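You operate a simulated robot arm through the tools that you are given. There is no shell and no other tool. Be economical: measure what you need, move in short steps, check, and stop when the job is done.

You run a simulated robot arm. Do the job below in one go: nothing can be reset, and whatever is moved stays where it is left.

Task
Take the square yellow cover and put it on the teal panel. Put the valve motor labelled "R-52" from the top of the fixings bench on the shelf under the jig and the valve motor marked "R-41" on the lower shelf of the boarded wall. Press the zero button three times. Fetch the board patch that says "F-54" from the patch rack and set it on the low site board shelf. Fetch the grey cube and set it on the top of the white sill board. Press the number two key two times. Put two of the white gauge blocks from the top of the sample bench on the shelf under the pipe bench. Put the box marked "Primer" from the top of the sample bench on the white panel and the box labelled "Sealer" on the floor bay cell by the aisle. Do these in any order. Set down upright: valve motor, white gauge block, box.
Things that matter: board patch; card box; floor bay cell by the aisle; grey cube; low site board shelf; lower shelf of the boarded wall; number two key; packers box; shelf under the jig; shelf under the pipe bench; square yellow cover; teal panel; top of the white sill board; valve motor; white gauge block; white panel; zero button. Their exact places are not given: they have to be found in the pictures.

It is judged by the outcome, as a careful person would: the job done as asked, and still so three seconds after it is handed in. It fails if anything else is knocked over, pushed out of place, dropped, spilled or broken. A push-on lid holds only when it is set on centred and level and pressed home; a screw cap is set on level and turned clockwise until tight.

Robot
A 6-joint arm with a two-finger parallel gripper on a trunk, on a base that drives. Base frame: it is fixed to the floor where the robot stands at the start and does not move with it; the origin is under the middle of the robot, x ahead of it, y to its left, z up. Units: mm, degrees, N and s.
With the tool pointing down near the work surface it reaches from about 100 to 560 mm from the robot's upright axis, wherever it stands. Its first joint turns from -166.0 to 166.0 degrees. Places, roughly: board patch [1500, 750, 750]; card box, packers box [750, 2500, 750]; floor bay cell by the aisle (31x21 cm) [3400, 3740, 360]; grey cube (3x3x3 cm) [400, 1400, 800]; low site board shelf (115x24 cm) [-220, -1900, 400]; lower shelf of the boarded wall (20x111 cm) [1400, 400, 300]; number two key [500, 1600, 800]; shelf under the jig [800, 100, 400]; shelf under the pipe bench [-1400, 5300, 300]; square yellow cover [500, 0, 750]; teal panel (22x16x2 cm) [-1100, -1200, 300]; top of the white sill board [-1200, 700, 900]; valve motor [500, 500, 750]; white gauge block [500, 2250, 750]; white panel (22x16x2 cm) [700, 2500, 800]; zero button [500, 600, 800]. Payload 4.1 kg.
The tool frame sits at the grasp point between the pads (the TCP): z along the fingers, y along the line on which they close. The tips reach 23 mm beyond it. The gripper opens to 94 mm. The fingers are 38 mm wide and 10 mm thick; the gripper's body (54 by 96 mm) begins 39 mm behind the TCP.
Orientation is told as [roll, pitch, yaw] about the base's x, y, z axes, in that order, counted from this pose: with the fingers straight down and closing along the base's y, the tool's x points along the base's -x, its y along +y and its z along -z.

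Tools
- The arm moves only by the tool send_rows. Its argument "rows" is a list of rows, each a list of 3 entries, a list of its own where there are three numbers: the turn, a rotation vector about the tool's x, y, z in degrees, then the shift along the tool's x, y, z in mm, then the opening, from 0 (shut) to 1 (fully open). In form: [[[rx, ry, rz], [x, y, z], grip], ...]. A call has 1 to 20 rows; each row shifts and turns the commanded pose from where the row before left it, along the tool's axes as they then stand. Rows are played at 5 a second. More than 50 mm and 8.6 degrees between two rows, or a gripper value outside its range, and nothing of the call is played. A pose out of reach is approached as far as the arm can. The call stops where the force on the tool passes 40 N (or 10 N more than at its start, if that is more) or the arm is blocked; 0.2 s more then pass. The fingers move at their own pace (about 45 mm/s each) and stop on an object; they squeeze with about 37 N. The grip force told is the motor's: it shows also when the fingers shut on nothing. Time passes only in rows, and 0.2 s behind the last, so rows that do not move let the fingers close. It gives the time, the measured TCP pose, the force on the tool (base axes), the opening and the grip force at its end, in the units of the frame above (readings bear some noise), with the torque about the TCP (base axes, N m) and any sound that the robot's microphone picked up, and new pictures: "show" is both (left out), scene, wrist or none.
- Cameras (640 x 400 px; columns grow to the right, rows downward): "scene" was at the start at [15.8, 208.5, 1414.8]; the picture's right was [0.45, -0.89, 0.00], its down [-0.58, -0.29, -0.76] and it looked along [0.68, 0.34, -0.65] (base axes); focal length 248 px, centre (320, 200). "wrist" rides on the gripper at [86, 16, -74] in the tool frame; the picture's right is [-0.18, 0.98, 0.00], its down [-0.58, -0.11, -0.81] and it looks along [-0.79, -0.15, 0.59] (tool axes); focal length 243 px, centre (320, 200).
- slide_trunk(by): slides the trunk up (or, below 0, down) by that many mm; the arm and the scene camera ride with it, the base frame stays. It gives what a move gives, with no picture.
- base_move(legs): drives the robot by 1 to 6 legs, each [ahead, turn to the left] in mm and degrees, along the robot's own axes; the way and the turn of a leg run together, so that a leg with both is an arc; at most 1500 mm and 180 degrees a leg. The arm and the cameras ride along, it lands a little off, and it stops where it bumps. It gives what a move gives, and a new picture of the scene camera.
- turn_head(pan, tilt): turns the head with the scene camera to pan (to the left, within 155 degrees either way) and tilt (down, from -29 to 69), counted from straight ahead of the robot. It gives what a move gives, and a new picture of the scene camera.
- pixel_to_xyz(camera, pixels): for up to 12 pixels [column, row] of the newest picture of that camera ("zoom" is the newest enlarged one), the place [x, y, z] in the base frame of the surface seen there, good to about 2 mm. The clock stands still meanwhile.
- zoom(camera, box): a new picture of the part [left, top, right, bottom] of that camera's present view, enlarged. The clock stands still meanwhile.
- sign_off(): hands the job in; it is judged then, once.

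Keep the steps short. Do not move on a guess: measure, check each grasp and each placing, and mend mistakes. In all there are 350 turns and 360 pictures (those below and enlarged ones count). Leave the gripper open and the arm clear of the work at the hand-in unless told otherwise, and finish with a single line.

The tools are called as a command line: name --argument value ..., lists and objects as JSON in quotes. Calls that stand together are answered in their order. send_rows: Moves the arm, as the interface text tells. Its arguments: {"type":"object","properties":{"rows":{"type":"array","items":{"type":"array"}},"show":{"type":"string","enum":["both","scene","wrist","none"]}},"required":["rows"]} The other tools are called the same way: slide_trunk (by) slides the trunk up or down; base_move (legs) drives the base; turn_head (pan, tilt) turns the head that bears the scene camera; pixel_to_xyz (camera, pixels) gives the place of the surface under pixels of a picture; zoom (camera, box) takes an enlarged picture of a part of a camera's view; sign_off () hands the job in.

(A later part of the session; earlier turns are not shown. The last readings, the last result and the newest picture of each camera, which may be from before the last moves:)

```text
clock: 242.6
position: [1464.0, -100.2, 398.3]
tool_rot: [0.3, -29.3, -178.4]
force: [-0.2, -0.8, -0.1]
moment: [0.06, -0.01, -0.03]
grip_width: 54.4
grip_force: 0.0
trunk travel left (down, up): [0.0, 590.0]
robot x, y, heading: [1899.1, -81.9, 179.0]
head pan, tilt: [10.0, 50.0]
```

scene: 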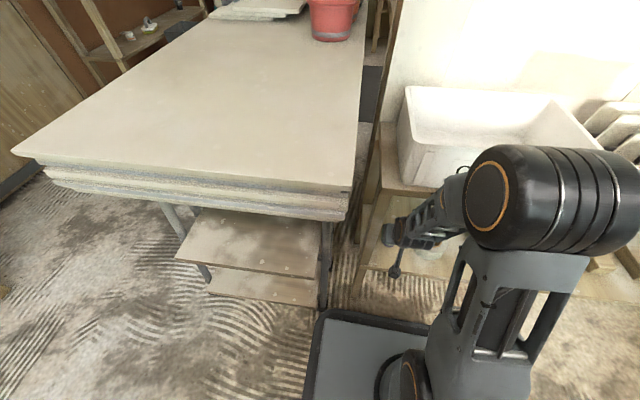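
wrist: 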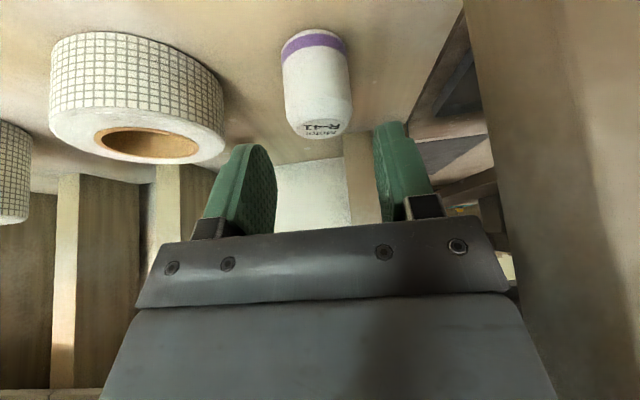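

R-41 stands upright. I back out, raise the trunk, and drive to face the patch rack (y≈600).

base_move --legs '[[-150, 0]]'

slide_trunk --by 400

base_move --legs '[[0, -89], [670, 0], [0, 90]]'

turn_head --pan 5 --tilt 35

```text
clock: 243.9
position: [1615.4, -103.4, 397.6]
tool_rot: [0.3, -29.2, -178.5]
force: [-0.4, -0.7, 0.0]
moment: [0.01, -0.03, 0.0]
grip_width: 54.3
grip_force: 0.0
trunk travel left (down, up): [0.0, 590.0]
robot x, y, heading: [2054.8, -83.3, 178.8]
head pan, tilt: [10.0, 50.0]
```

scene: 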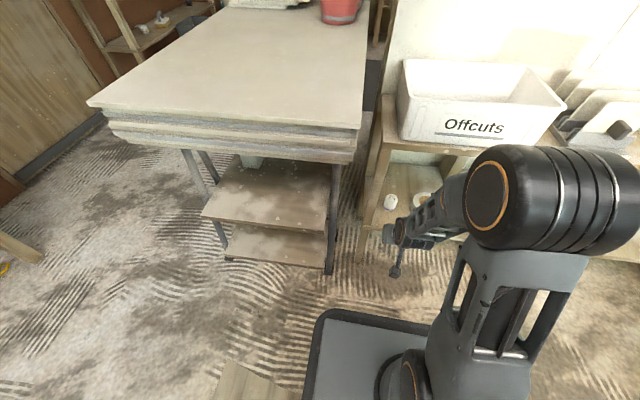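

```text
clock: 247.8
position: [1614.7, -104.2, 796.9]
tool_rot: [0.3, -29.3, -178.5]
force: [-0.3, 0.3, 0.1]
moment: [0.01, 0.0, -0.02]
grip_width: 54.8
grip_force: 0.2
trunk travel left (down, up): [-400.0, 190.0]
robot x, y, heading: [2048.8, -89.1, 178.4]
head pan, tilt: [10.0, 50.0]
```

```text
clock: 259.1
position: [1625.8, 566.2, 798.6]
tool_rot: [0.3, -29.3, -178.5]
force: [0.1, 0.5, 0.5]
moment: [0.0, -0.01, -0.01]
grip_width: 54.6
grip_force: 0.1
trunk travel left (down, up): [-400.0, 190.0]
robot x, y, heading: [2058.8, 580.4, 179.1]
head pan, tilt: [10.0, 50.0]
```

scene: 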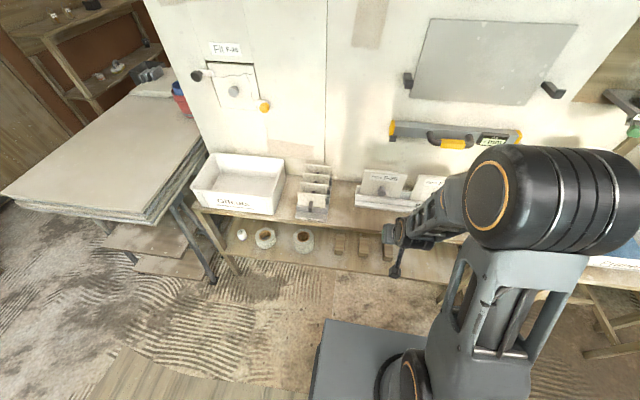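

```text
clock: 259.9
position: [1625.4, 566.0, 797.6]
tool_rot: [0.3, -29.2, -178.6]
force: [-0.9, 0.0, -0.6]
moment: [0.01, 0.03, -0.01]
grip_width: 54.4
grip_force: 0.1
trunk travel left (down, up): [-400.0, 190.0]
robot x, y, heading: [2060.0, 583.4, 178.6]
head pan, tilt: [5.0, 35.0]
```

scene: 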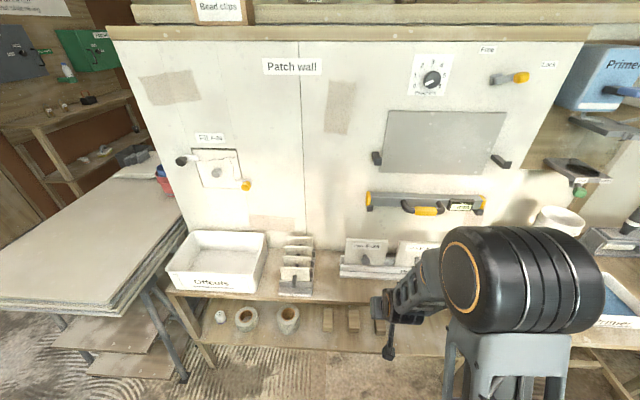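

zoom --camera "scene" --box '[330, 220, 450, 295]'

send_rows --rows '[[[0, 0, 0], [0, 0, 0], 0.58]]' --show "wrist"

```text
5.33 times, centred on (390, 258) of scene
```

zoom: 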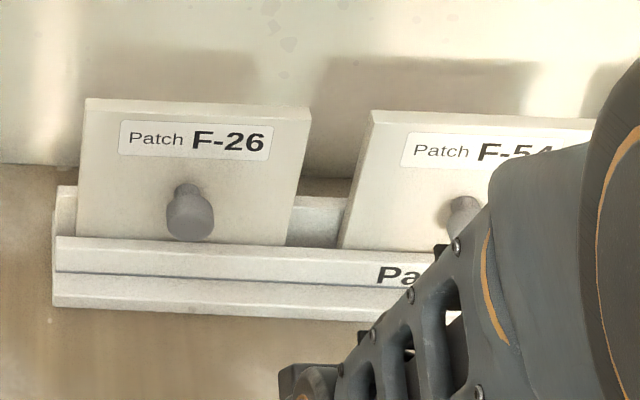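

```text
clock: 260.3
position: [1624.8, 565.7, 798.1]
tool_rot: [0.3, -29.3, -178.5]
force: [-0.5, -0.6, 0.2]
moment: [0.01, 0.01, 0.01]
grip_width: 54.3
grip_force: 0.0
trunk travel left (down, up): [-400.0, 190.0]
robot x, y, heading: [2062.0, 581.2, 178.7]
head pan, tilt: [5.0, 35.0]
```

wrist: 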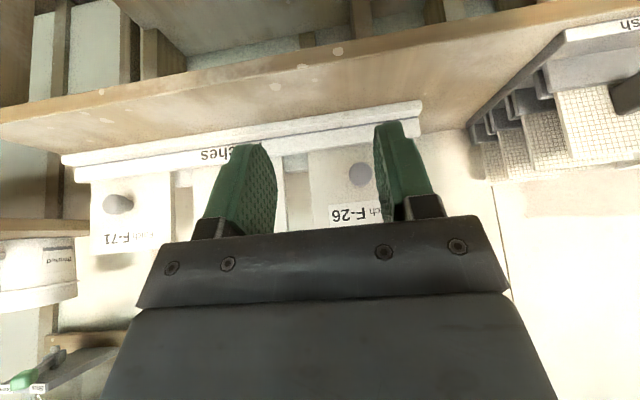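

F-54 is the middle patch of three (F-26, F-54, F-71), each with a front knob. I shift the arm to look at it squarely with the wrist camera.

send_rows --rows '[[[0, 0, 0], [-24, -37, -43], 1], [[0, 0, 0], [0, -37, 0], 1], [[0, 0, 0], [0, 0, 0], 1]]'

zoom --camera "wrist" --box '[200, 40, 420, 220]'

```text
refused: row 1 steps farther than a row can; nothing moved
```

```text
2.22 times, centred on (310, 130) of wrist
```

zoom: 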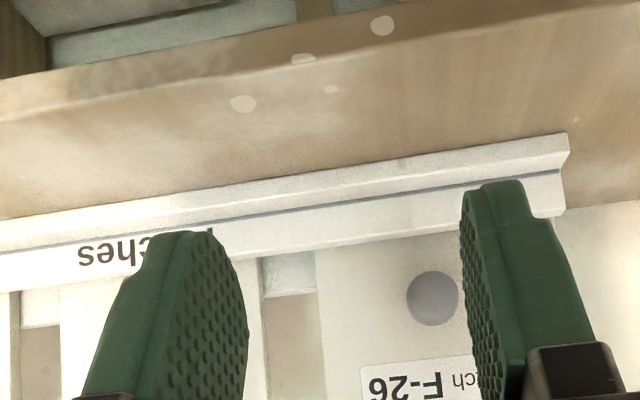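

send_rows --rows '[[[0, 0, 0], [-20, 0, -36], 1], [[0, 0, 0], [0, -37, 0], 1], [[0, 0, 0], [0, -37, 0], 1], [[0, 0, 0], [0, 0, 0], 1]]' --show "wrist"

zoom --camera "wrist" --box '[220, 80, 420, 220]'

```text
clock: 261.3
position: [1626.8, 620.3, 835.3]
tool_rot: [0.3, -29.4, -178.6]
force: [0.4, 0.7, -0.5]
moment: [-0.01, 0.0, 0.03]
grip_width: 93.9
grip_force: 0.0
out of reach, approached as far as the arm can: row 2
trunk travel left (down, up): [-400.0, 190.0]
robot x, y, heading: [2064.6, 578.9, 178.9]
head pan, tilt: [5.0, 35.0]
```

wrist: 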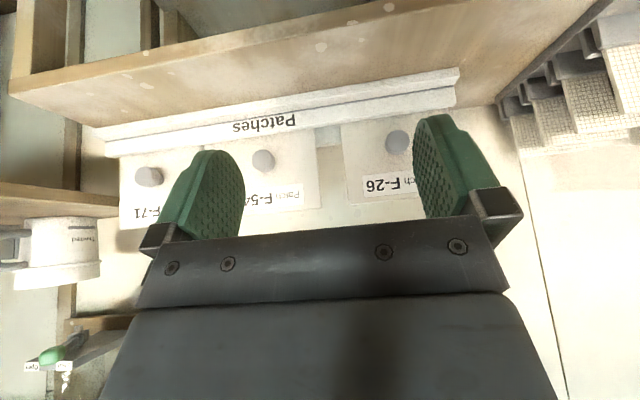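

```text
2.86 times, centred on (320, 150) of wrist
```

zoom: 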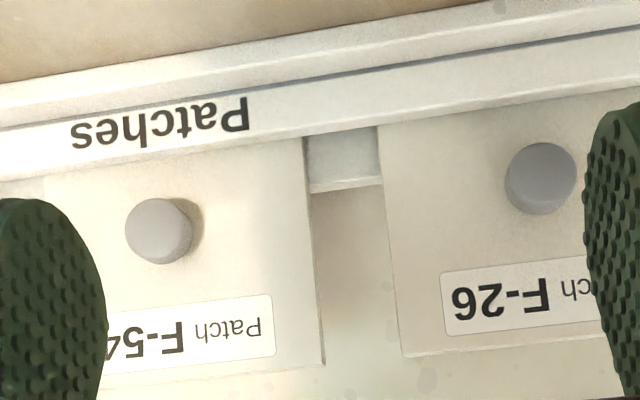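

pixel_to_xyz --camera "wrist" --pixels '[[264, 160], [258, 158], [270, 164], [285, 150], [285, 190], [310, 180], [312, 145], [250, 145], [397, 141], [240, 128], [148, 176], [300, 205]]'

```text
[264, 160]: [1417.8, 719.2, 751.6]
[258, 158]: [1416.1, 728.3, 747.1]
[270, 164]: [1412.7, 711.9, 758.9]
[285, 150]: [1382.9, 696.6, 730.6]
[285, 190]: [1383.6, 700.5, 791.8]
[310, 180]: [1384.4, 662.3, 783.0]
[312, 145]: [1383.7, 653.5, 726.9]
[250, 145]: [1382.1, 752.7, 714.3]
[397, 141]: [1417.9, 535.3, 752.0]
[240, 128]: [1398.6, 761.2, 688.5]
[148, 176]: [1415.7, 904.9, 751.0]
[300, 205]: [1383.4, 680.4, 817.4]
```

F-54: plate vertical, face x≈1383; knob tip (1418,719,752). I'll grip the knob with the tool horizontal. First I shift the base sideways to y≈719 with a small zig-zag.

base_move --legs '[[0, 25], [-330, 0], [0, -24.5], [300, 0]]'

```text
clock: 267.6
position: [1630.9, 760.8, 836.0]
tool_rot: [0.3, -29.3, -178.8]
force: [-0.5, 0.6, -0.1]
moment: [0.0, -0.01, 0.02]
grip_width: 93.8
grip_force: 0.0
trunk travel left (down, up): [-400.0, 190.0]
robot x, y, heading: [2065.5, 722.4, 178.6]
head pan, tilt: [5.0, 35.0]
```

scene: 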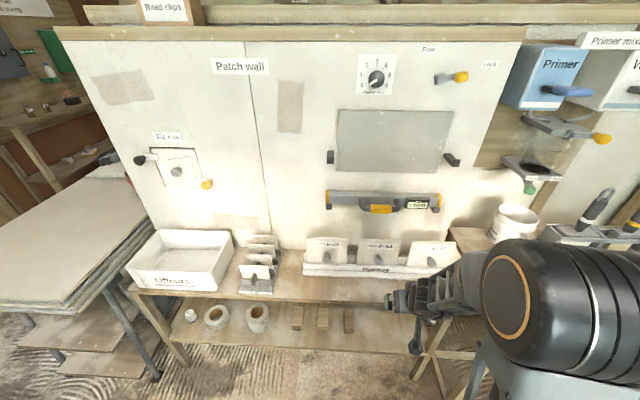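

I tilt the tool to horizontal while extending toward the rack.

send_rows --rows '[[[0, 0, 0], [0, 21, 0], 1], [[0, 0, 0], [0, 21, 0], 1], [[0, -7.59, 0], [-5.9, 0, 15.3], 0.7], [[0, -7.59, 0], [-3.8, 0, 16], 0.7], [[0, -7.59, 0], [-1.6, 0, 16.3], 0.7], [[0, -7.59, 0], [0.5, 0, 16.4], 0.7], [[0, -7.59, 0], [2.7, 0, 16.2], 0.7], [[0, -7.59, 0], [4.8, 0, 15.7], 0.7], [[0, -7.59, 0], [6.9, 0, 14.9], 0.7], [[0, -7.59, 0], [8.8, 0, 13.9], 0.7], [[0, 0, 0], [0, 0, 0], 0.7]]'

```text
clock: 270.0
position: [1482.7, 801.1, 819.9]
tool_rot: [82.6, -85.3, 99.4]
force: [-0.7, -0.7, 0.2]
moment: [0.01, 0.04, 0.01]
grip_width: 65.8
grip_force: 0.0
out of reach, approached as far as the arm can: row 3, 4, 5, 6, 7, 8, 9, 10
trunk travel left (down, up): [-400.0, 190.0]
robot x, y, heading: [2063.5, 721.7, 178.3]
head pan, tilt: [5.0, 35.0]
```

scene: 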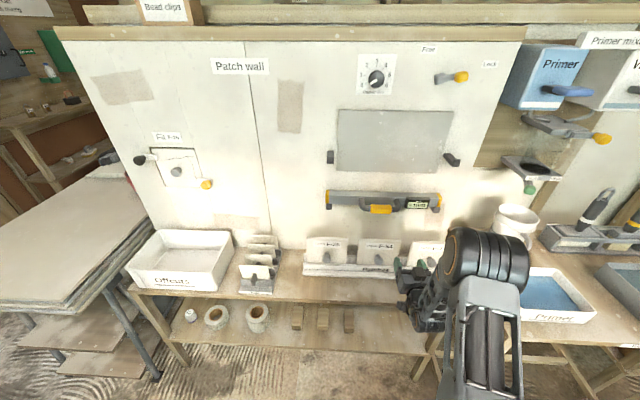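
wrist: 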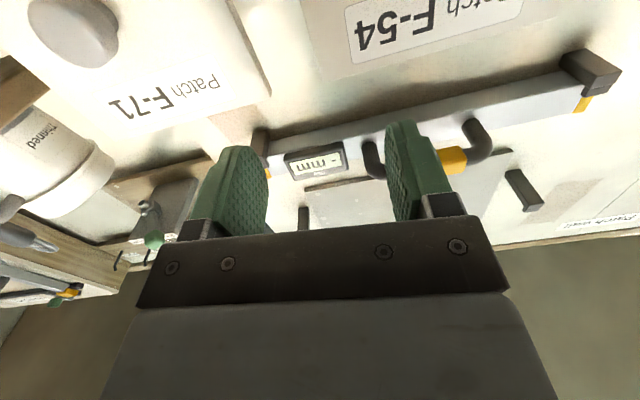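

The tool is now almost exactly horizontal at (1483,801,820). I roll it 85° about its axis so the wrist camera goes sideways, clear of the shelf.

send_rows --rows '[[[0, 0, 8.5], [0, 0, 0], 0.7], [[0, 0, 8.5], [0, 0, 0], 0.7], [[0, 0, 8.5], [0, 0, 0], 0.7], [[0, 0, 8.5], [0, 0, 0], 0.7], [[0, 0, 8.5], [0, 0, 0], 0.7], [[0, 0, 8.5], [0, 0, 0], 0.7], [[0, 0, 8.5], [0, 0, 0], 0.7], [[0, 0, 8.5], [0, 0, 0], 0.7], [[0, 0, 8.5], [0, 0, 0], 0.7], [[0, 0, 8.5], [0, 0, 0], 0.7], [[0, 0, 0], [0, 0, 0], 0.7]]'

```text
clock: 272.4
position: [1482.6, 804.7, 818.9]
tool_rot: [89.4, -1.9, 91.8]
force: [-0.3, 0.5, 0.2]
moment: [-0.01, -0.03, 0.01]
grip_width: 66.0
grip_force: 0.0
trunk travel left (down, up): [-400.0, 190.0]
robot x, y, heading: [2068.5, 721.4, 178.6]
head pan, tilt: [5.0, 35.0]
```

scene: 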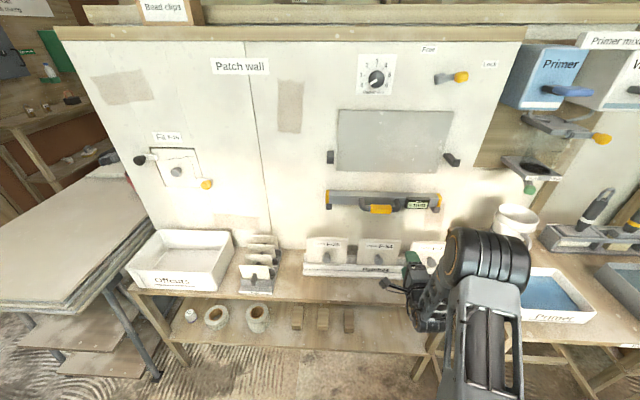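
wrist: 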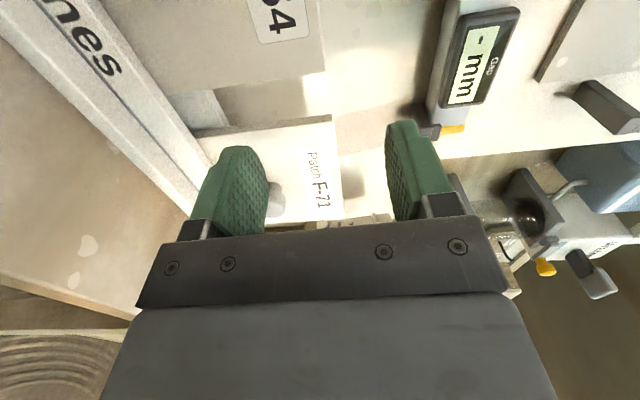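

Tool is horizontal with fingers closing vertically. I move in front of the F-54 knob.

send_rows --rows '[[[0, 0, 0], [29, -21.3, 8], 0.6], [[0, 0, 0], [29, -21.3, 8], 0.6], [[0, 0, 0], [29, -21.3, 8], 0.6], [[0, 0, 0], [0, 0, 0], 0.6]]'

zoom --camera "scene" --box '[340, 220, 460, 320]'

```text
clock: 273.4
position: [1476.5, 798.8, 753.1]
tool_rot: [89.5, -1.9, 92.6]
force: [0.7, 0.1, 0.4]
moment: [-0.03, 0.02, 0.01]
grip_width: 56.5
grip_force: 0.0
out of reach, approached as far as the arm can: row 1, 2, 3
trunk travel left (down, up): [-400.0, 190.0]
robot x, y, heading: [2065.6, 720.1, 178.3]
head pan, tilt: [5.0, 35.0]
```

scene: 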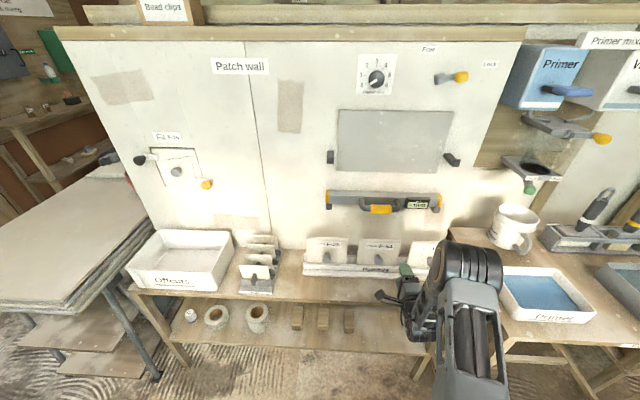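
wrist: 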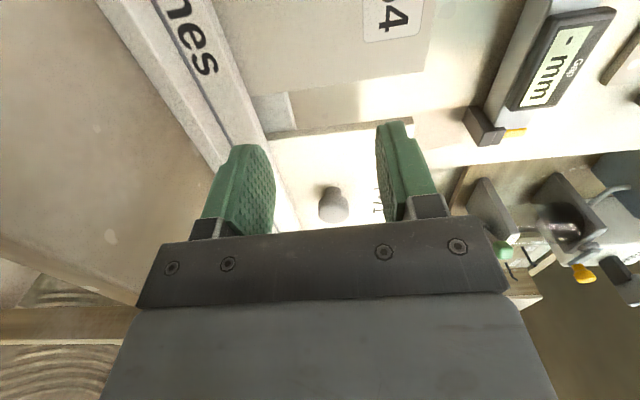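

```text
4.00 times, centred on (400, 270) of scene
```

zoom: 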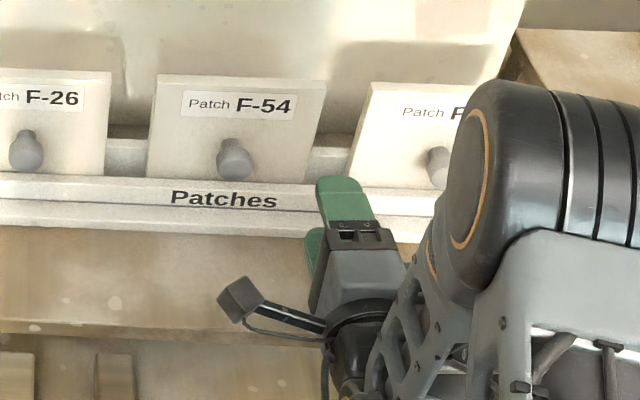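

The arm keeps a fixed ~79 mm side offset in this posture, so I shift the base by −80 in y instead (back out, zig-zag, return).

base_move --legs '[[-150, 0], [0, -14], [-330, 0], [0, 14], [475, 0]]'

send_rows --rows '[[[0, 0, 0], [0, 0, 0], 0.6]]' --show "wrist"

```text
clock: 280.7
position: [1466.2, 726.8, 754.0]
tool_rot: [89.4, -1.8, 92.1]
force: [0.7, 0.3, -0.9]
moment: [0.01, 0.01, -0.01]
grip_width: 56.5
grip_force: 0.0
trunk travel left (down, up): [-400.0, 190.0]
robot x, y, heading: [2053.8, 645.8, 177.9]
head pan, tilt: [5.0, 35.0]
```

scene: 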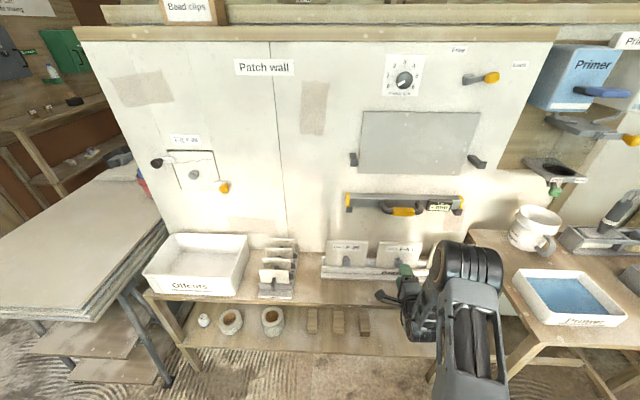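

```text
clock: 281.1
position: [1465.4, 726.6, 754.7]
tool_rot: [89.4, -1.9, 92.1]
force: [0.1, -0.4, 0.2]
moment: [0.01, 0.03, 0.04]
grip_width: 56.3
grip_force: 0.0
trunk travel left (down, up): [-400.0, 190.0]
robot x, y, heading: [2054.4, 642.8, 177.9]
head pan, tilt: [5.0, 35.0]
```

wrist: 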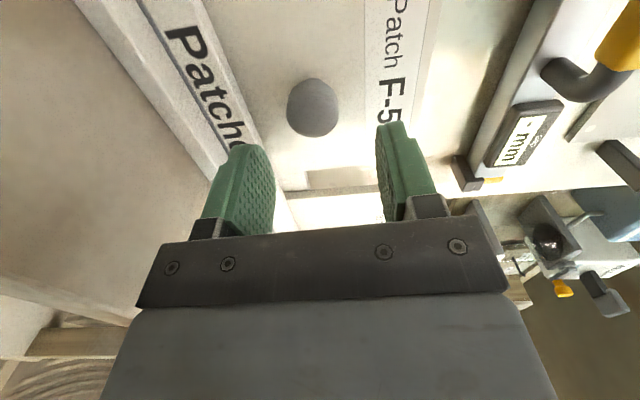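

Very close. I re-measure the knob in this view at (312,108).

pixel_to_xyz --camera "wrist" --pixels '[[312, 108], [292, 108], [332, 108], [312, 85], [312, 130], [350, 60], [280, 180], [240, 60]]'

```text
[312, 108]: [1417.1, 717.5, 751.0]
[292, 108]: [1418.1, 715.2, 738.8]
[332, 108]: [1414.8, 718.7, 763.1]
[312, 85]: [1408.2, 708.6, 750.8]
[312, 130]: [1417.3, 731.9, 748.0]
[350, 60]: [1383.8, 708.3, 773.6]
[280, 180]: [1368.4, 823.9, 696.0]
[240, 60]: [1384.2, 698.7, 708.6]
```

Knob centre (≈1400,720,751), Ø≈29. I advance 55 mm, lower 3, and close.

send_rows --rows '[[[0, 0, 0], [0, -3, 20], 0.6], [[0, 0, 0], [0, 0, 20], 0.6], [[0, 0, 0], [0, 0, 13], 0.6], [[0, 0, 0], [0, 0, 0], 0.6], [[0, 0, 0], [0, 0, 0], 0], [[0, 0, 0], [0, 0, 0], 0], [[0, 0, 0], [0, 0, 0], 0]]'

```text
clock: 282.7
position: [1412.9, 731.8, 752.5]
tool_rot: [89.4, -1.9, 92.6]
force: [-0.6, 0.3, 0.0]
moment: [0.01, -0.08, 0.02]
grip_width: 31.6
grip_force: 37.0
out of reach, approached as far as the arm can: row 2
trunk travel left (down, up): [-400.0, 190.0]
robot x, y, heading: [2052.1, 643.0, 177.9]
head pan, tilt: [5.0, 35.0]
```

scene: 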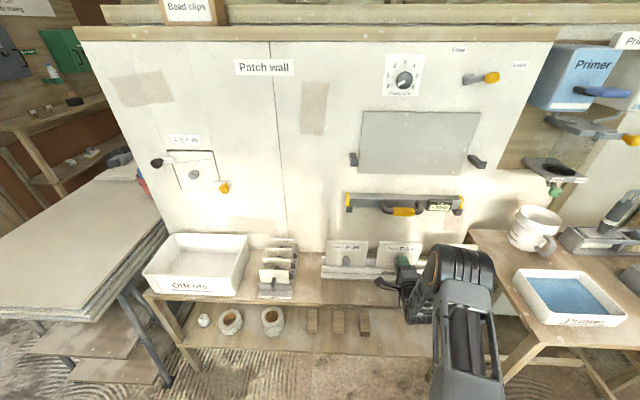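
wrist: 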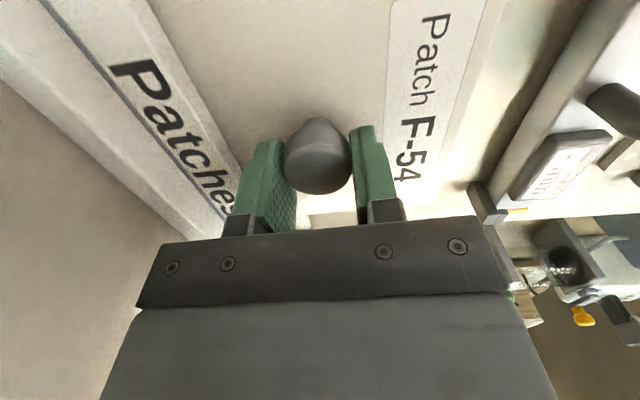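

Knob gripped (31.6 mm). I lift the patch straight up out of the slot in small steps.

send_rows --rows '[[[0, 0, 0], [0, 8, 0], 0], [[0, 0, 0], [0, 15, 0], 0], [[0, 0, 0], [0, 20, 0], 0], [[0, 0, 0], [0, 20, 0], 0], [[0, 0, 0], [0, 0, 0], 0]]'

```text
clock: 283.9
position: [1414.3, 729.5, 813.0]
tool_rot: [89.3, -1.9, 92.5]
force: [0.2, 0.2, -1.8]
moment: [0.02, -0.07, -0.01]
grip_width: 31.3
grip_force: 36.8
trunk travel left (down, up): [-400.0, 190.0]
robot x, y, heading: [2054.4, 647.3, 177.6]
head pan, tilt: [5.0, 35.0]
```

scene: 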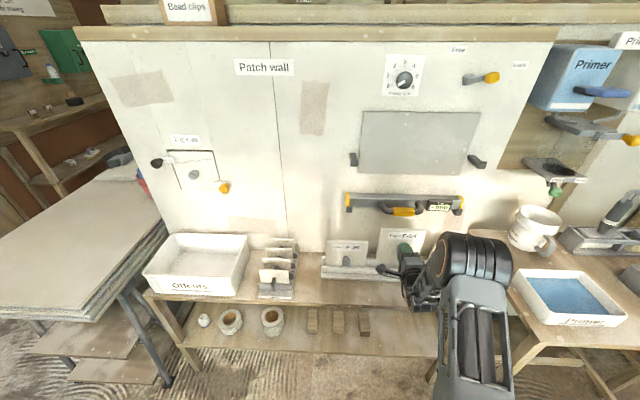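
wrist: 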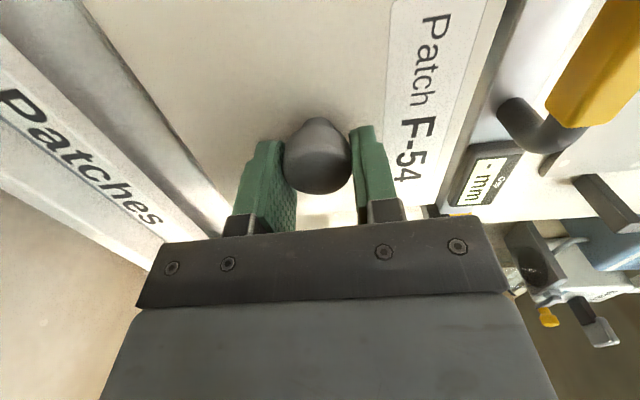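

Patch F-54 is out of its slot. I back the base 350 away from the wall.

base_move --legs '[[-350, 0]]'

zoom --camera "scene" --box '[320, 200, 520, 340]'

```text
clock: 286.2
position: [1760.7, 718.1, 813.4]
tool_rot: [89.4, -2.0, 92.5]
force: [0.0, -0.3, -2.9]
moment: [0.0, -0.06, -0.01]
grip_width: 31.2
grip_force: 37.0
trunk travel left (down, up): [-400.0, 190.0]
robot x, y, heading: [2398.7, 627.9, 177.7]
head pan, tilt: [5.0, 35.0]
```

scene: 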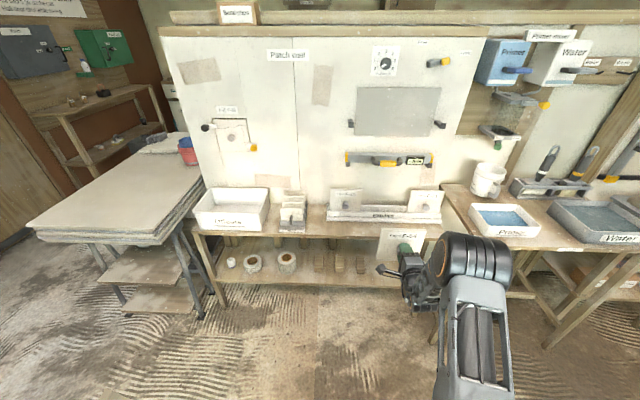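

```text
2.86 times, centred on (420, 270) of scene
```

zoom: 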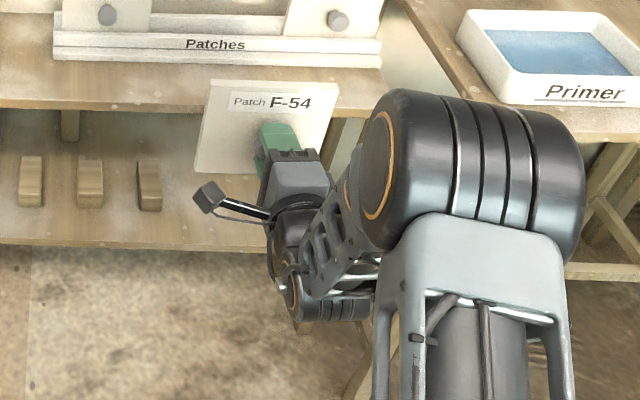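

Held well. I rotate the tool to point down (plate becomes horizontal, knob up) while drawing it in.

send_rows --rows '[[[8.2, 0, 0], [0, 6, -18], 0], [[8.2, 0, 0], [0, 3.4, -18.7], 0], [[8.2, 0, 0], [0, 0.7, -19], 0], [[8.2, 0, 0], [0, -2, -18.9], 0], [[8.2, 0, 0], [0, -4.7, -18.4], 0], [[8.2, 0, 0], [0, -7.3, -17.5], 0], [[8.2, 0, 0], [0, -9.7, -16.3], 0], [[8.2, 0, 0], [0, -11.9, -14.8], 0], [[8.2, 0, 0], [0, -13.9, -12.9], 0], [[8.2, 0, 0], [0, -15.6, -10.8], 0], [[8.2, 0, 0], [0, -17, -8.4], 0], [[0, 0, 0], [0, 0, 0], 0]]'

```text
clock: 288.8
position: [1946.0, 717.8, 872.6]
tool_rot: [3.2, -0.5, 93.4]
force: [0.5, -0.5, -1.7]
moment: [0.01, 0.01, 0.01]
grip_width: 31.4
grip_force: 36.9
out of reach, approached as far as the arm can: row 7, 8
trunk travel left (down, up): [-400.0, 190.0]
robot x, y, heading: [2403.4, 630.3, 177.7]
head pan, tilt: [5.0, 35.0]
```

scene: 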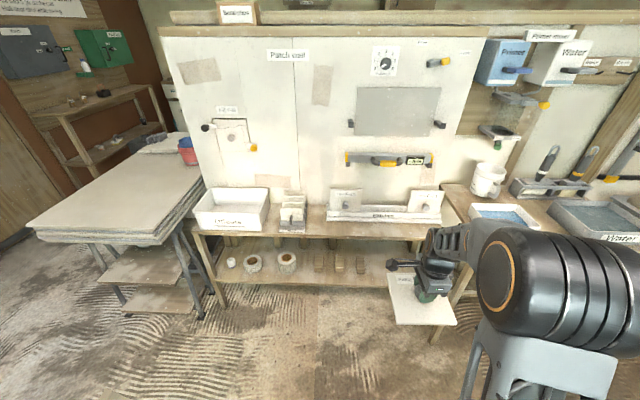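
wrist: 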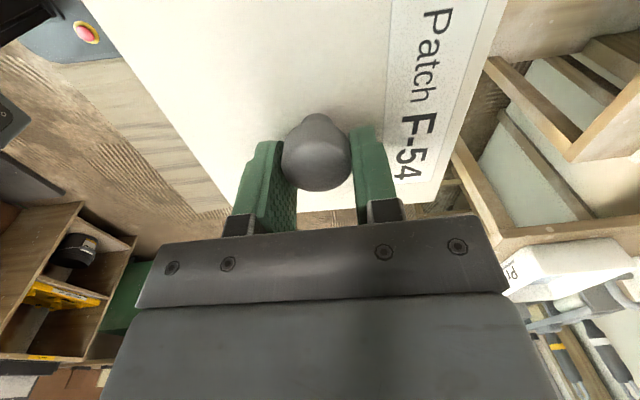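

Plate is now level-ish. I correct 3° roll, retract ~110 mm, and drive back reversed (arm trailing over free floor): first to the corridor.

send_rows --rows '[[[3.2, 0, 0], [0, -37, 0], 0], [[0, 0, 0], [0, -37, 0], 0], [[0, 0, 0], [0, -37, 0], 0], [[0, 0, 0], [0, 0, 0], 0]]' --show "none"

turn_head --pan -90 --tilt 30

```text
clock: 289.8
position: [2057.4, 724.8, 868.5]
tool_rot: [0.0, -0.4, 93.4]
force: [0.7, 0.8, -1.0]
moment: [0.04, -0.01, 0.01]
grip_width: 31.2
grip_force: 36.7
trunk travel left (down, up): [-400.0, 190.0]
robot x, y, heading: [2402.1, 627.4, 177.6]
head pan, tilt: [5.0, 35.0]
```

```text
clock: 291.5
position: [2056.4, 724.9, 870.5]
tool_rot: [-0.1, -0.4, 93.4]
force: [-0.1, -1.4, -1.8]
moment: [0.05, 0.0, -0.02]
grip_width: 31.2
grip_force: 37.0
trunk travel left (down, up): [-400.0, 190.0]
robot x, y, heading: [2399.5, 629.8, 177.9]
head pan, tilt: [-90.0, 30.0]
```

scene: 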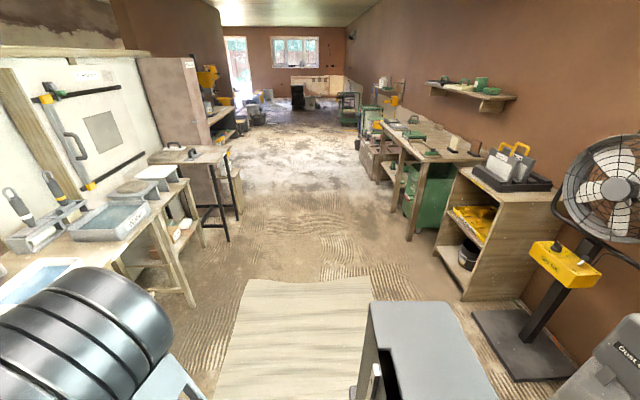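

North is clear for the swing. I turn, reverse into the corridor, and turn to heading 0.

base_move --legs '[[0, -98.9], [-1000, 0], [-850, 0], [0, -79]]'

base_move --legs '[[-1000, 0], [-780, 0]]'

```text
clock: 308.4
position: [2427.2, -1275.2, 869.1]
tool_rot: [0.0, -0.5, -84.3]
force: [0.1, -0.5, -2.0]
moment: [-0.01, -0.02, 0.01]
grip_width: 31.1
grip_force: 37.0
trunk travel left (down, up): [-400.0, 190.0]
robot x, y, heading: [2078.2, -1191.0, -0.0]
head pan, tilt: [-90.0, 30.0]
```

scene: 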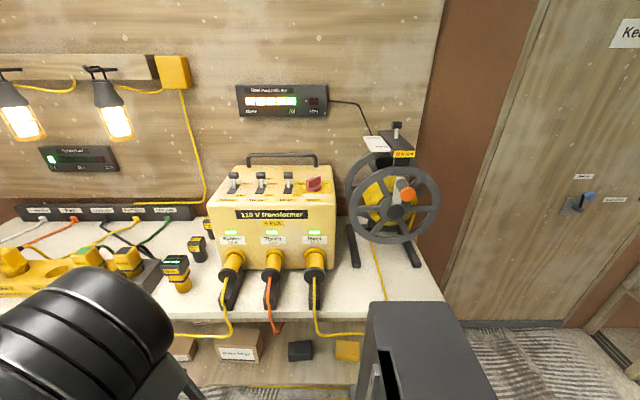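

```text
clock: 317.4
position: [654.6, -1272.0, 870.1]
tool_rot: [-0.1, -0.4, -85.0]
force: [0.0, 0.1, -1.4]
moment: [-0.04, 0.0, 0.02]
grip_width: 31.5
grip_force: 37.3
trunk travel left (down, up): [-400.0, 190.0]
robot x, y, heading: [307.4, -1190.5, -0.8]
head pan, tilt: [-90.0, 30.0]
```

scene: 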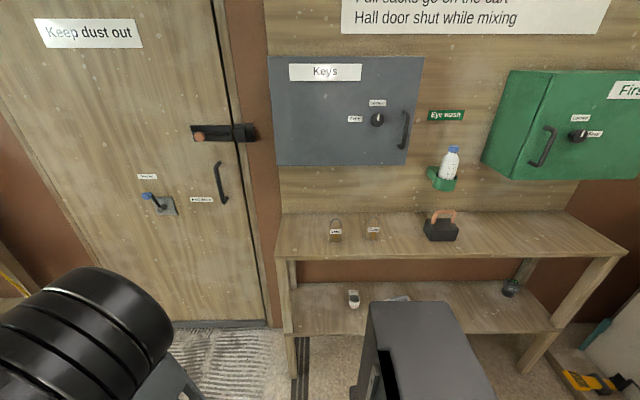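

I measure the low shelf and its items.

pixel_to_xyz --camera "scene" --pixels '[[295, 290], [297, 325], [330, 300], [353, 300], [345, 328], [395, 297], [450, 292], [480, 315], [510, 290], [320, 262], [270, 258], [545, 325]]'

zoom --camera "scene" --box '[260, 220, 580, 380]'

```text
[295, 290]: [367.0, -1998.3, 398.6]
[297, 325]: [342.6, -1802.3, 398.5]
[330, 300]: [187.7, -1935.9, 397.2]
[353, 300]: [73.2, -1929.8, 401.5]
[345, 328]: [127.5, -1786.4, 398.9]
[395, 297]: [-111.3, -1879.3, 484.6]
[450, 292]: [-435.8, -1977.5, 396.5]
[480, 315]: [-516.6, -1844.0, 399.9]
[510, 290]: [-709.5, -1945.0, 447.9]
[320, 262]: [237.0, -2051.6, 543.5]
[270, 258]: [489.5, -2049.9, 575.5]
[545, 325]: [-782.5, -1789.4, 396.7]
```

```text
2.00 times, centred on (420, 300) of scene
```

zoom: 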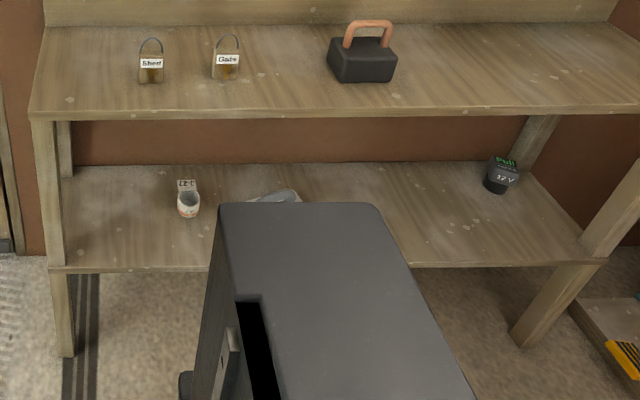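

Free space on the low shelf at x≈170–330 (z 398, y −1785…−2020). I turn to face it and look at the patch.

base_move --legs '[[0, -89.2]]'

turn_head --pan -5 --tilt 55

```text
clock: 321.6
position: [222.6, -1535.0, 869.8]
tool_rot: [-0.1, -0.4, -175.2]
force: [0.7, 0.3, -2.2]
moment: [0.01, -0.01, -0.01]
grip_width: 31.1
grip_force: 37.1
trunk travel left (down, up): [-400.0, 190.0]
robot x, y, heading: [309.5, -1185.4, -90.7]
head pan, tilt: [-90.0, 30.0]
```

scene: 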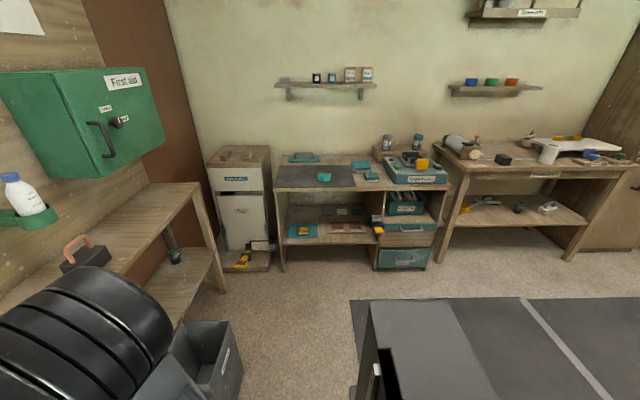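

```text
clock: 323.2
position: [221.9, -1535.3, 868.7]
tool_rot: [-0.1, -0.3, -175.2]
force: [-0.2, -0.1, -2.2]
moment: [-0.01, 0.0, 0.02]
grip_width: 31.1
grip_force: 37.5
trunk travel left (down, up): [-400.0, 190.0]
robot x, y, heading: [310.4, -1185.8, -90.8]
head pan, tilt: [-5.0, 55.0]
```

scene: 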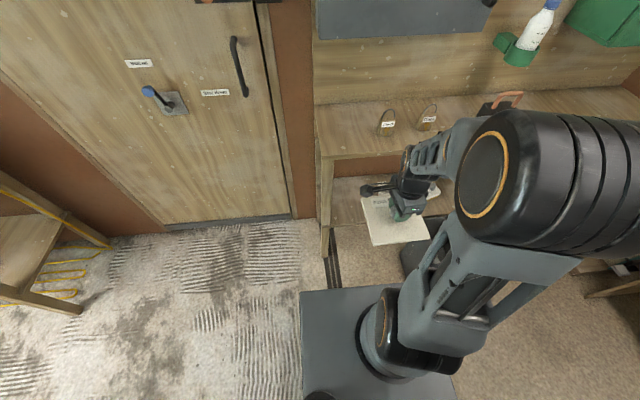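

zoom --camera "scene" --box '[320, 140, 480, 260]'

pixel_to_xyz --camera "scene" --pixels '[[364, 202], [374, 241], [426, 235], [400, 230], [375, 215], [372, 247], [330, 165], [328, 185], [330, 250], [380, 155], [380, 162]]'

```text
3.33 times, centred on (400, 200) of scene
```

zoom: 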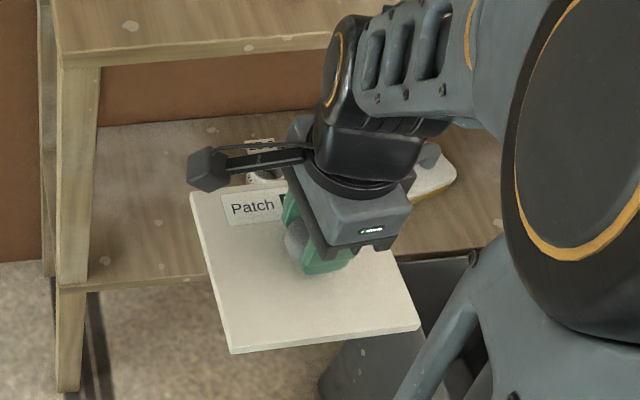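

```text
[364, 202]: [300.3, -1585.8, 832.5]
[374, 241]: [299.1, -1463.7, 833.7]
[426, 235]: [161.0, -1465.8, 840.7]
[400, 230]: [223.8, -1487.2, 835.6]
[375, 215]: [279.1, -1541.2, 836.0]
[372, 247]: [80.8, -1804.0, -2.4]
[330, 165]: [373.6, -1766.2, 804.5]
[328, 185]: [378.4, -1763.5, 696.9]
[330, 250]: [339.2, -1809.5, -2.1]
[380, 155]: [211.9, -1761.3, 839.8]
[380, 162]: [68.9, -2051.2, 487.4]
```

Plate is about 3° off level sideways; I correct it, lower the trunk 400, then drive 150 ahead.

send_rows --rows '[[[0, 3, 0], [0, 0, 0], 0], [[0, 0, 0], [0, 0, 0], 0]]' --show "none"

slide_trunk --by -400

base_move --legs '[[150, 0]]'

```text
clock: 323.8
position: [222.4, -1534.7, 869.6]
tool_rot: [-0.1, 2.5, -175.3]
force: [0.3, -1.1, -1.5]
moment: [-0.04, 0.0, 0.01]
grip_width: 31.2
grip_force: 37.1
trunk travel left (down, up): [-400.0, 190.0]
robot x, y, heading: [308.4, -1187.3, -90.6]
head pan, tilt: [-5.0, 55.0]
```

```text
clock: 327.6
position: [222.0, -1535.5, 469.2]
tool_rot: [0.0, 2.6, -175.3]
force: [-0.7, 0.6, -1.0]
moment: [0.01, 0.03, -0.01]
grip_width: 31.2
grip_force: 36.7
trunk travel left (down, up): [0.0, 590.0]
robot x, y, heading: [303.6, -1187.9, -90.8]
head pan, tilt: [-5.0, 55.0]
```

```text
clock: 329.0
position: [221.2, -1684.4, 470.1]
tool_rot: [-0.1, 2.6, -175.1]
force: [-0.2, -0.5, -1.8]
moment: [0.0, -0.01, 0.0]
grip_width: 30.9
grip_force: 37.4
trunk travel left (down, up): [0.0, 590.0]
robot x, y, heading: [305.8, -1340.5, -90.8]
head pan, tilt: [-5.0, 55.0]
```

scene: 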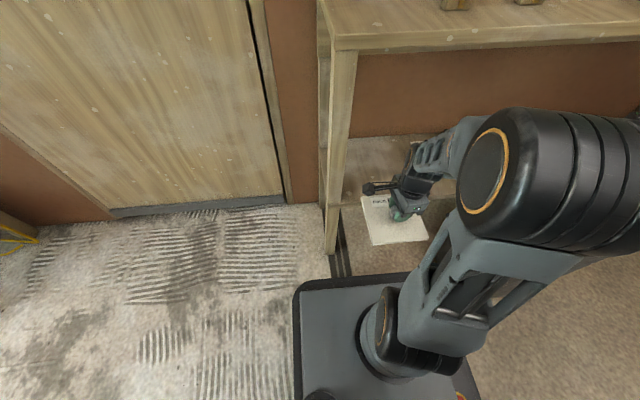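

pixel_to_xyz --camera "scene" --pixels '[[365, 202], [375, 240], [422, 235], [400, 230], [372, 220], [350, 190], [360, 45], [360, 52]]'

send_rows --rows '[[[0, 0, 0], [-2.8, 46.4, 0], 0], [[0, 0, 0], [-2.8, 46.4, 0], 0], [[0, 0, 0], [0, 0, 0], 0]]'

```text
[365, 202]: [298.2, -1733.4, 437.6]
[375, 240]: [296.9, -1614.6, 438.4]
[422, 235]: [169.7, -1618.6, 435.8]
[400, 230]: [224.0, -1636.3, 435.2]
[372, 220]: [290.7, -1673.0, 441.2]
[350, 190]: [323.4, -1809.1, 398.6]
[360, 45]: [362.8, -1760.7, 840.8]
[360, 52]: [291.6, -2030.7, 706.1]
```

```text
clock: 329.8
position: [225.2, -1777.6, 471.2]
tool_rot: [-0.2, 2.6, -175.1]
force: [0.4, -0.1, -2.8]
moment: [-0.03, 0.02, -0.01]
grip_width: 31.2
grip_force: 37.6
trunk travel left (down, up): [0.0, 590.0]
robot x, y, heading: [305.9, -1336.2, -90.7]
head pan, tilt: [-5.0, 55.0]
```

scene: 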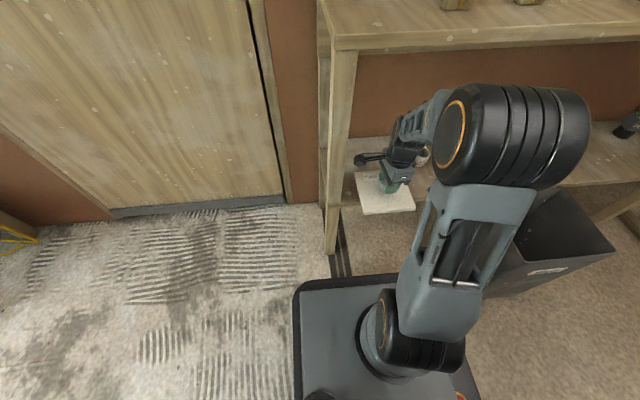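
wrist: 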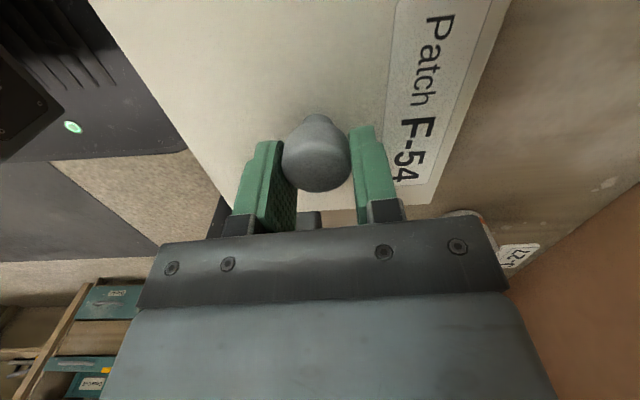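

Level now. I extend the remaining 92 mm.

send_rows --rows '[[[0, 0, 0], [-2.8, 46.4, 0], 0], [[0, 0, 0], [-2.8, 46.4, 0], 0], [[0, 0, 0], [0, 0, 0], 0]]'

```text
clock: 330.6
position: [228.3, -1871.8, 470.8]
tool_rot: [-0.1, 2.6, -175.0]
force: [0.1, 0.2, -1.9]
moment: [0.0, 0.01, -0.03]
grip_width: 31.1
grip_force: 36.8
trunk travel left (down, up): [0.0, 590.0]
robot x, y, heading: [306.5, -1339.3, -90.5]
head pan, tilt: [-5.0, 55.0]
```

scene: 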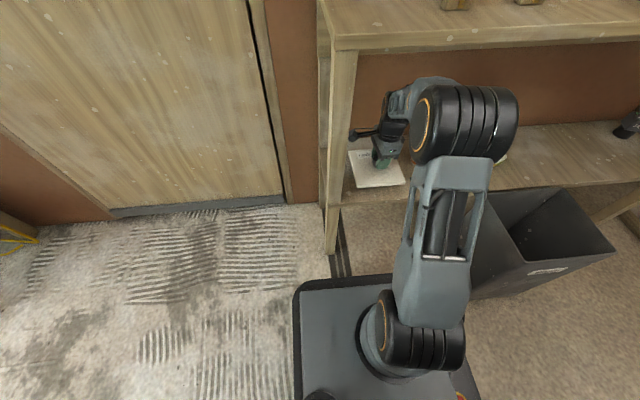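
wrist: 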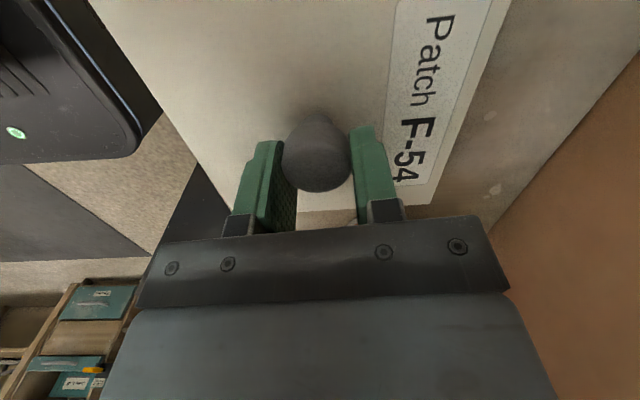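

send_rows --rows '[[[0, 0, 0], [0, 0, 18], 0], [[0, 0, 0], [0, 0, 3], 0], [[0, 0, 0], [0, 0, 2], 0], [[0, 0, 0], [0, 0, 2], 0], [[0, 0, 0], [0, 0, 0], 0]]' --show "none"

```text
clock: 331.8
position: [228.8, -1870.5, 445.0]
tool_rot: [-0.2, 2.7, -175.0]
force: [-0.1, -0.8, -1.3]
moment: [-0.11, 0.12, -0.01]
grip_width: 31.4
grip_force: 36.6
trunk travel left (down, up): [0.0, 590.0]
robot x, y, heading: [306.2, -1334.7, -90.6]
head pan, tilt: [-5.0, 55.0]
```

send_rows --rows '[[[0, 0, 0], [0, 0, 1.5], 0], [[0, 0, 0], [0, 0, 1.5], 0], [[0, 0, 0], [0, 0, 0], 0]]' --show "scene"

zoom --camera "scene" --box '[320, 120, 440, 210]'

```text
clock: 332.6
position: [228.2, -1871.4, 443.6]
tool_rot: [0.2, 2.5, -174.9]
force: [5.1, -4.4, 16.2]
moment: [0.16, 0.55, 0.18]
grip_width: 31.4
grip_force: 37.3
trunk travel left (down, up): [0.0, 590.0]
robot x, y, heading: [307.0, -1337.6, -90.6]
head pan, tilt: [-5.0, 55.0]
```

scene: 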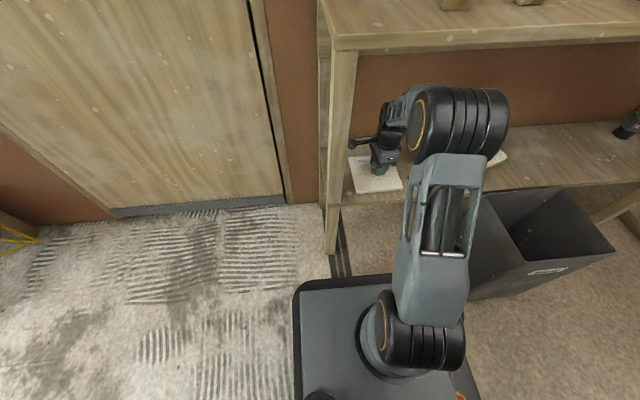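

```text
4.44 times, centred on (380, 165) of scene
```

zoom: 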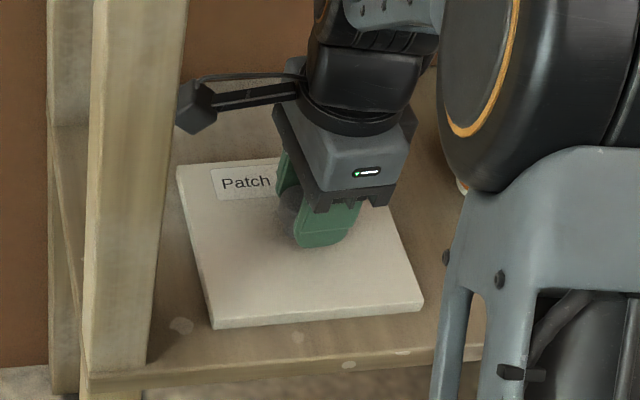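

The patch rests on the shelf. I open, lift 40 and draw the arm out.

send_rows --rows '[[[0, 0, 0], [0, 0, 0], 0.7], [[0, 0, 0], [0, 0, 0], 0.7], [[0, 0, 0], [0, 0, 0], 0.7], [[0, 0, 0], [0, 0, -20], 0.7], [[0, 0, 0], [0, 0, -20], 0.7], [[0, 0, 0], [0, -46, 0], 0.7], [[0, 0, 0], [0, -46, 0], 0.7], [[0, 0, 0], [0, -46, 0], 0.7], [[0, 0, 0], [0, -46, 0], 0.7], [[0, 0, 0], [0, 0, 0], 0.7]]'

```text
clock: 334.8
position: [208.1, -1686.0, 480.3]
tool_rot: [-0.1, 2.5, -175.0]
force: [-0.8, -0.5, -0.6]
moment: [-0.02, 0.01, -0.01]
grip_width: 65.4
grip_force: 0.0
trunk travel left (down, up): [0.0, 590.0]
robot x, y, heading: [308.6, -1339.2, -90.7]
head pan, tilt: [-5.0, 55.0]
```

scene: 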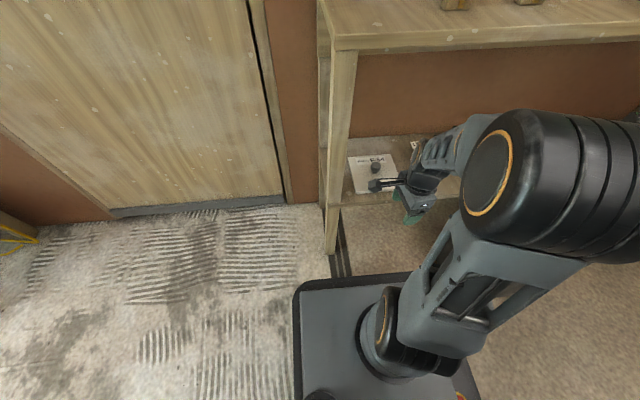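
wrist: 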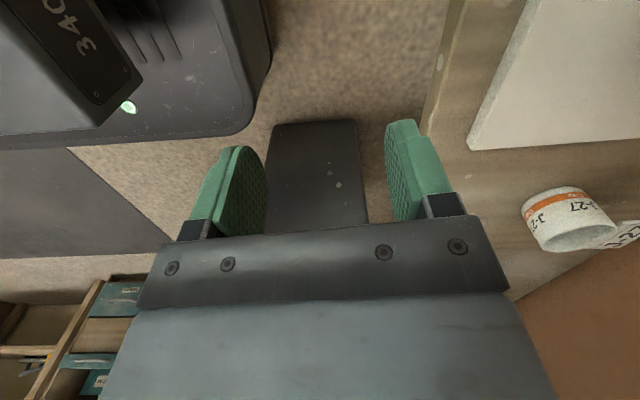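

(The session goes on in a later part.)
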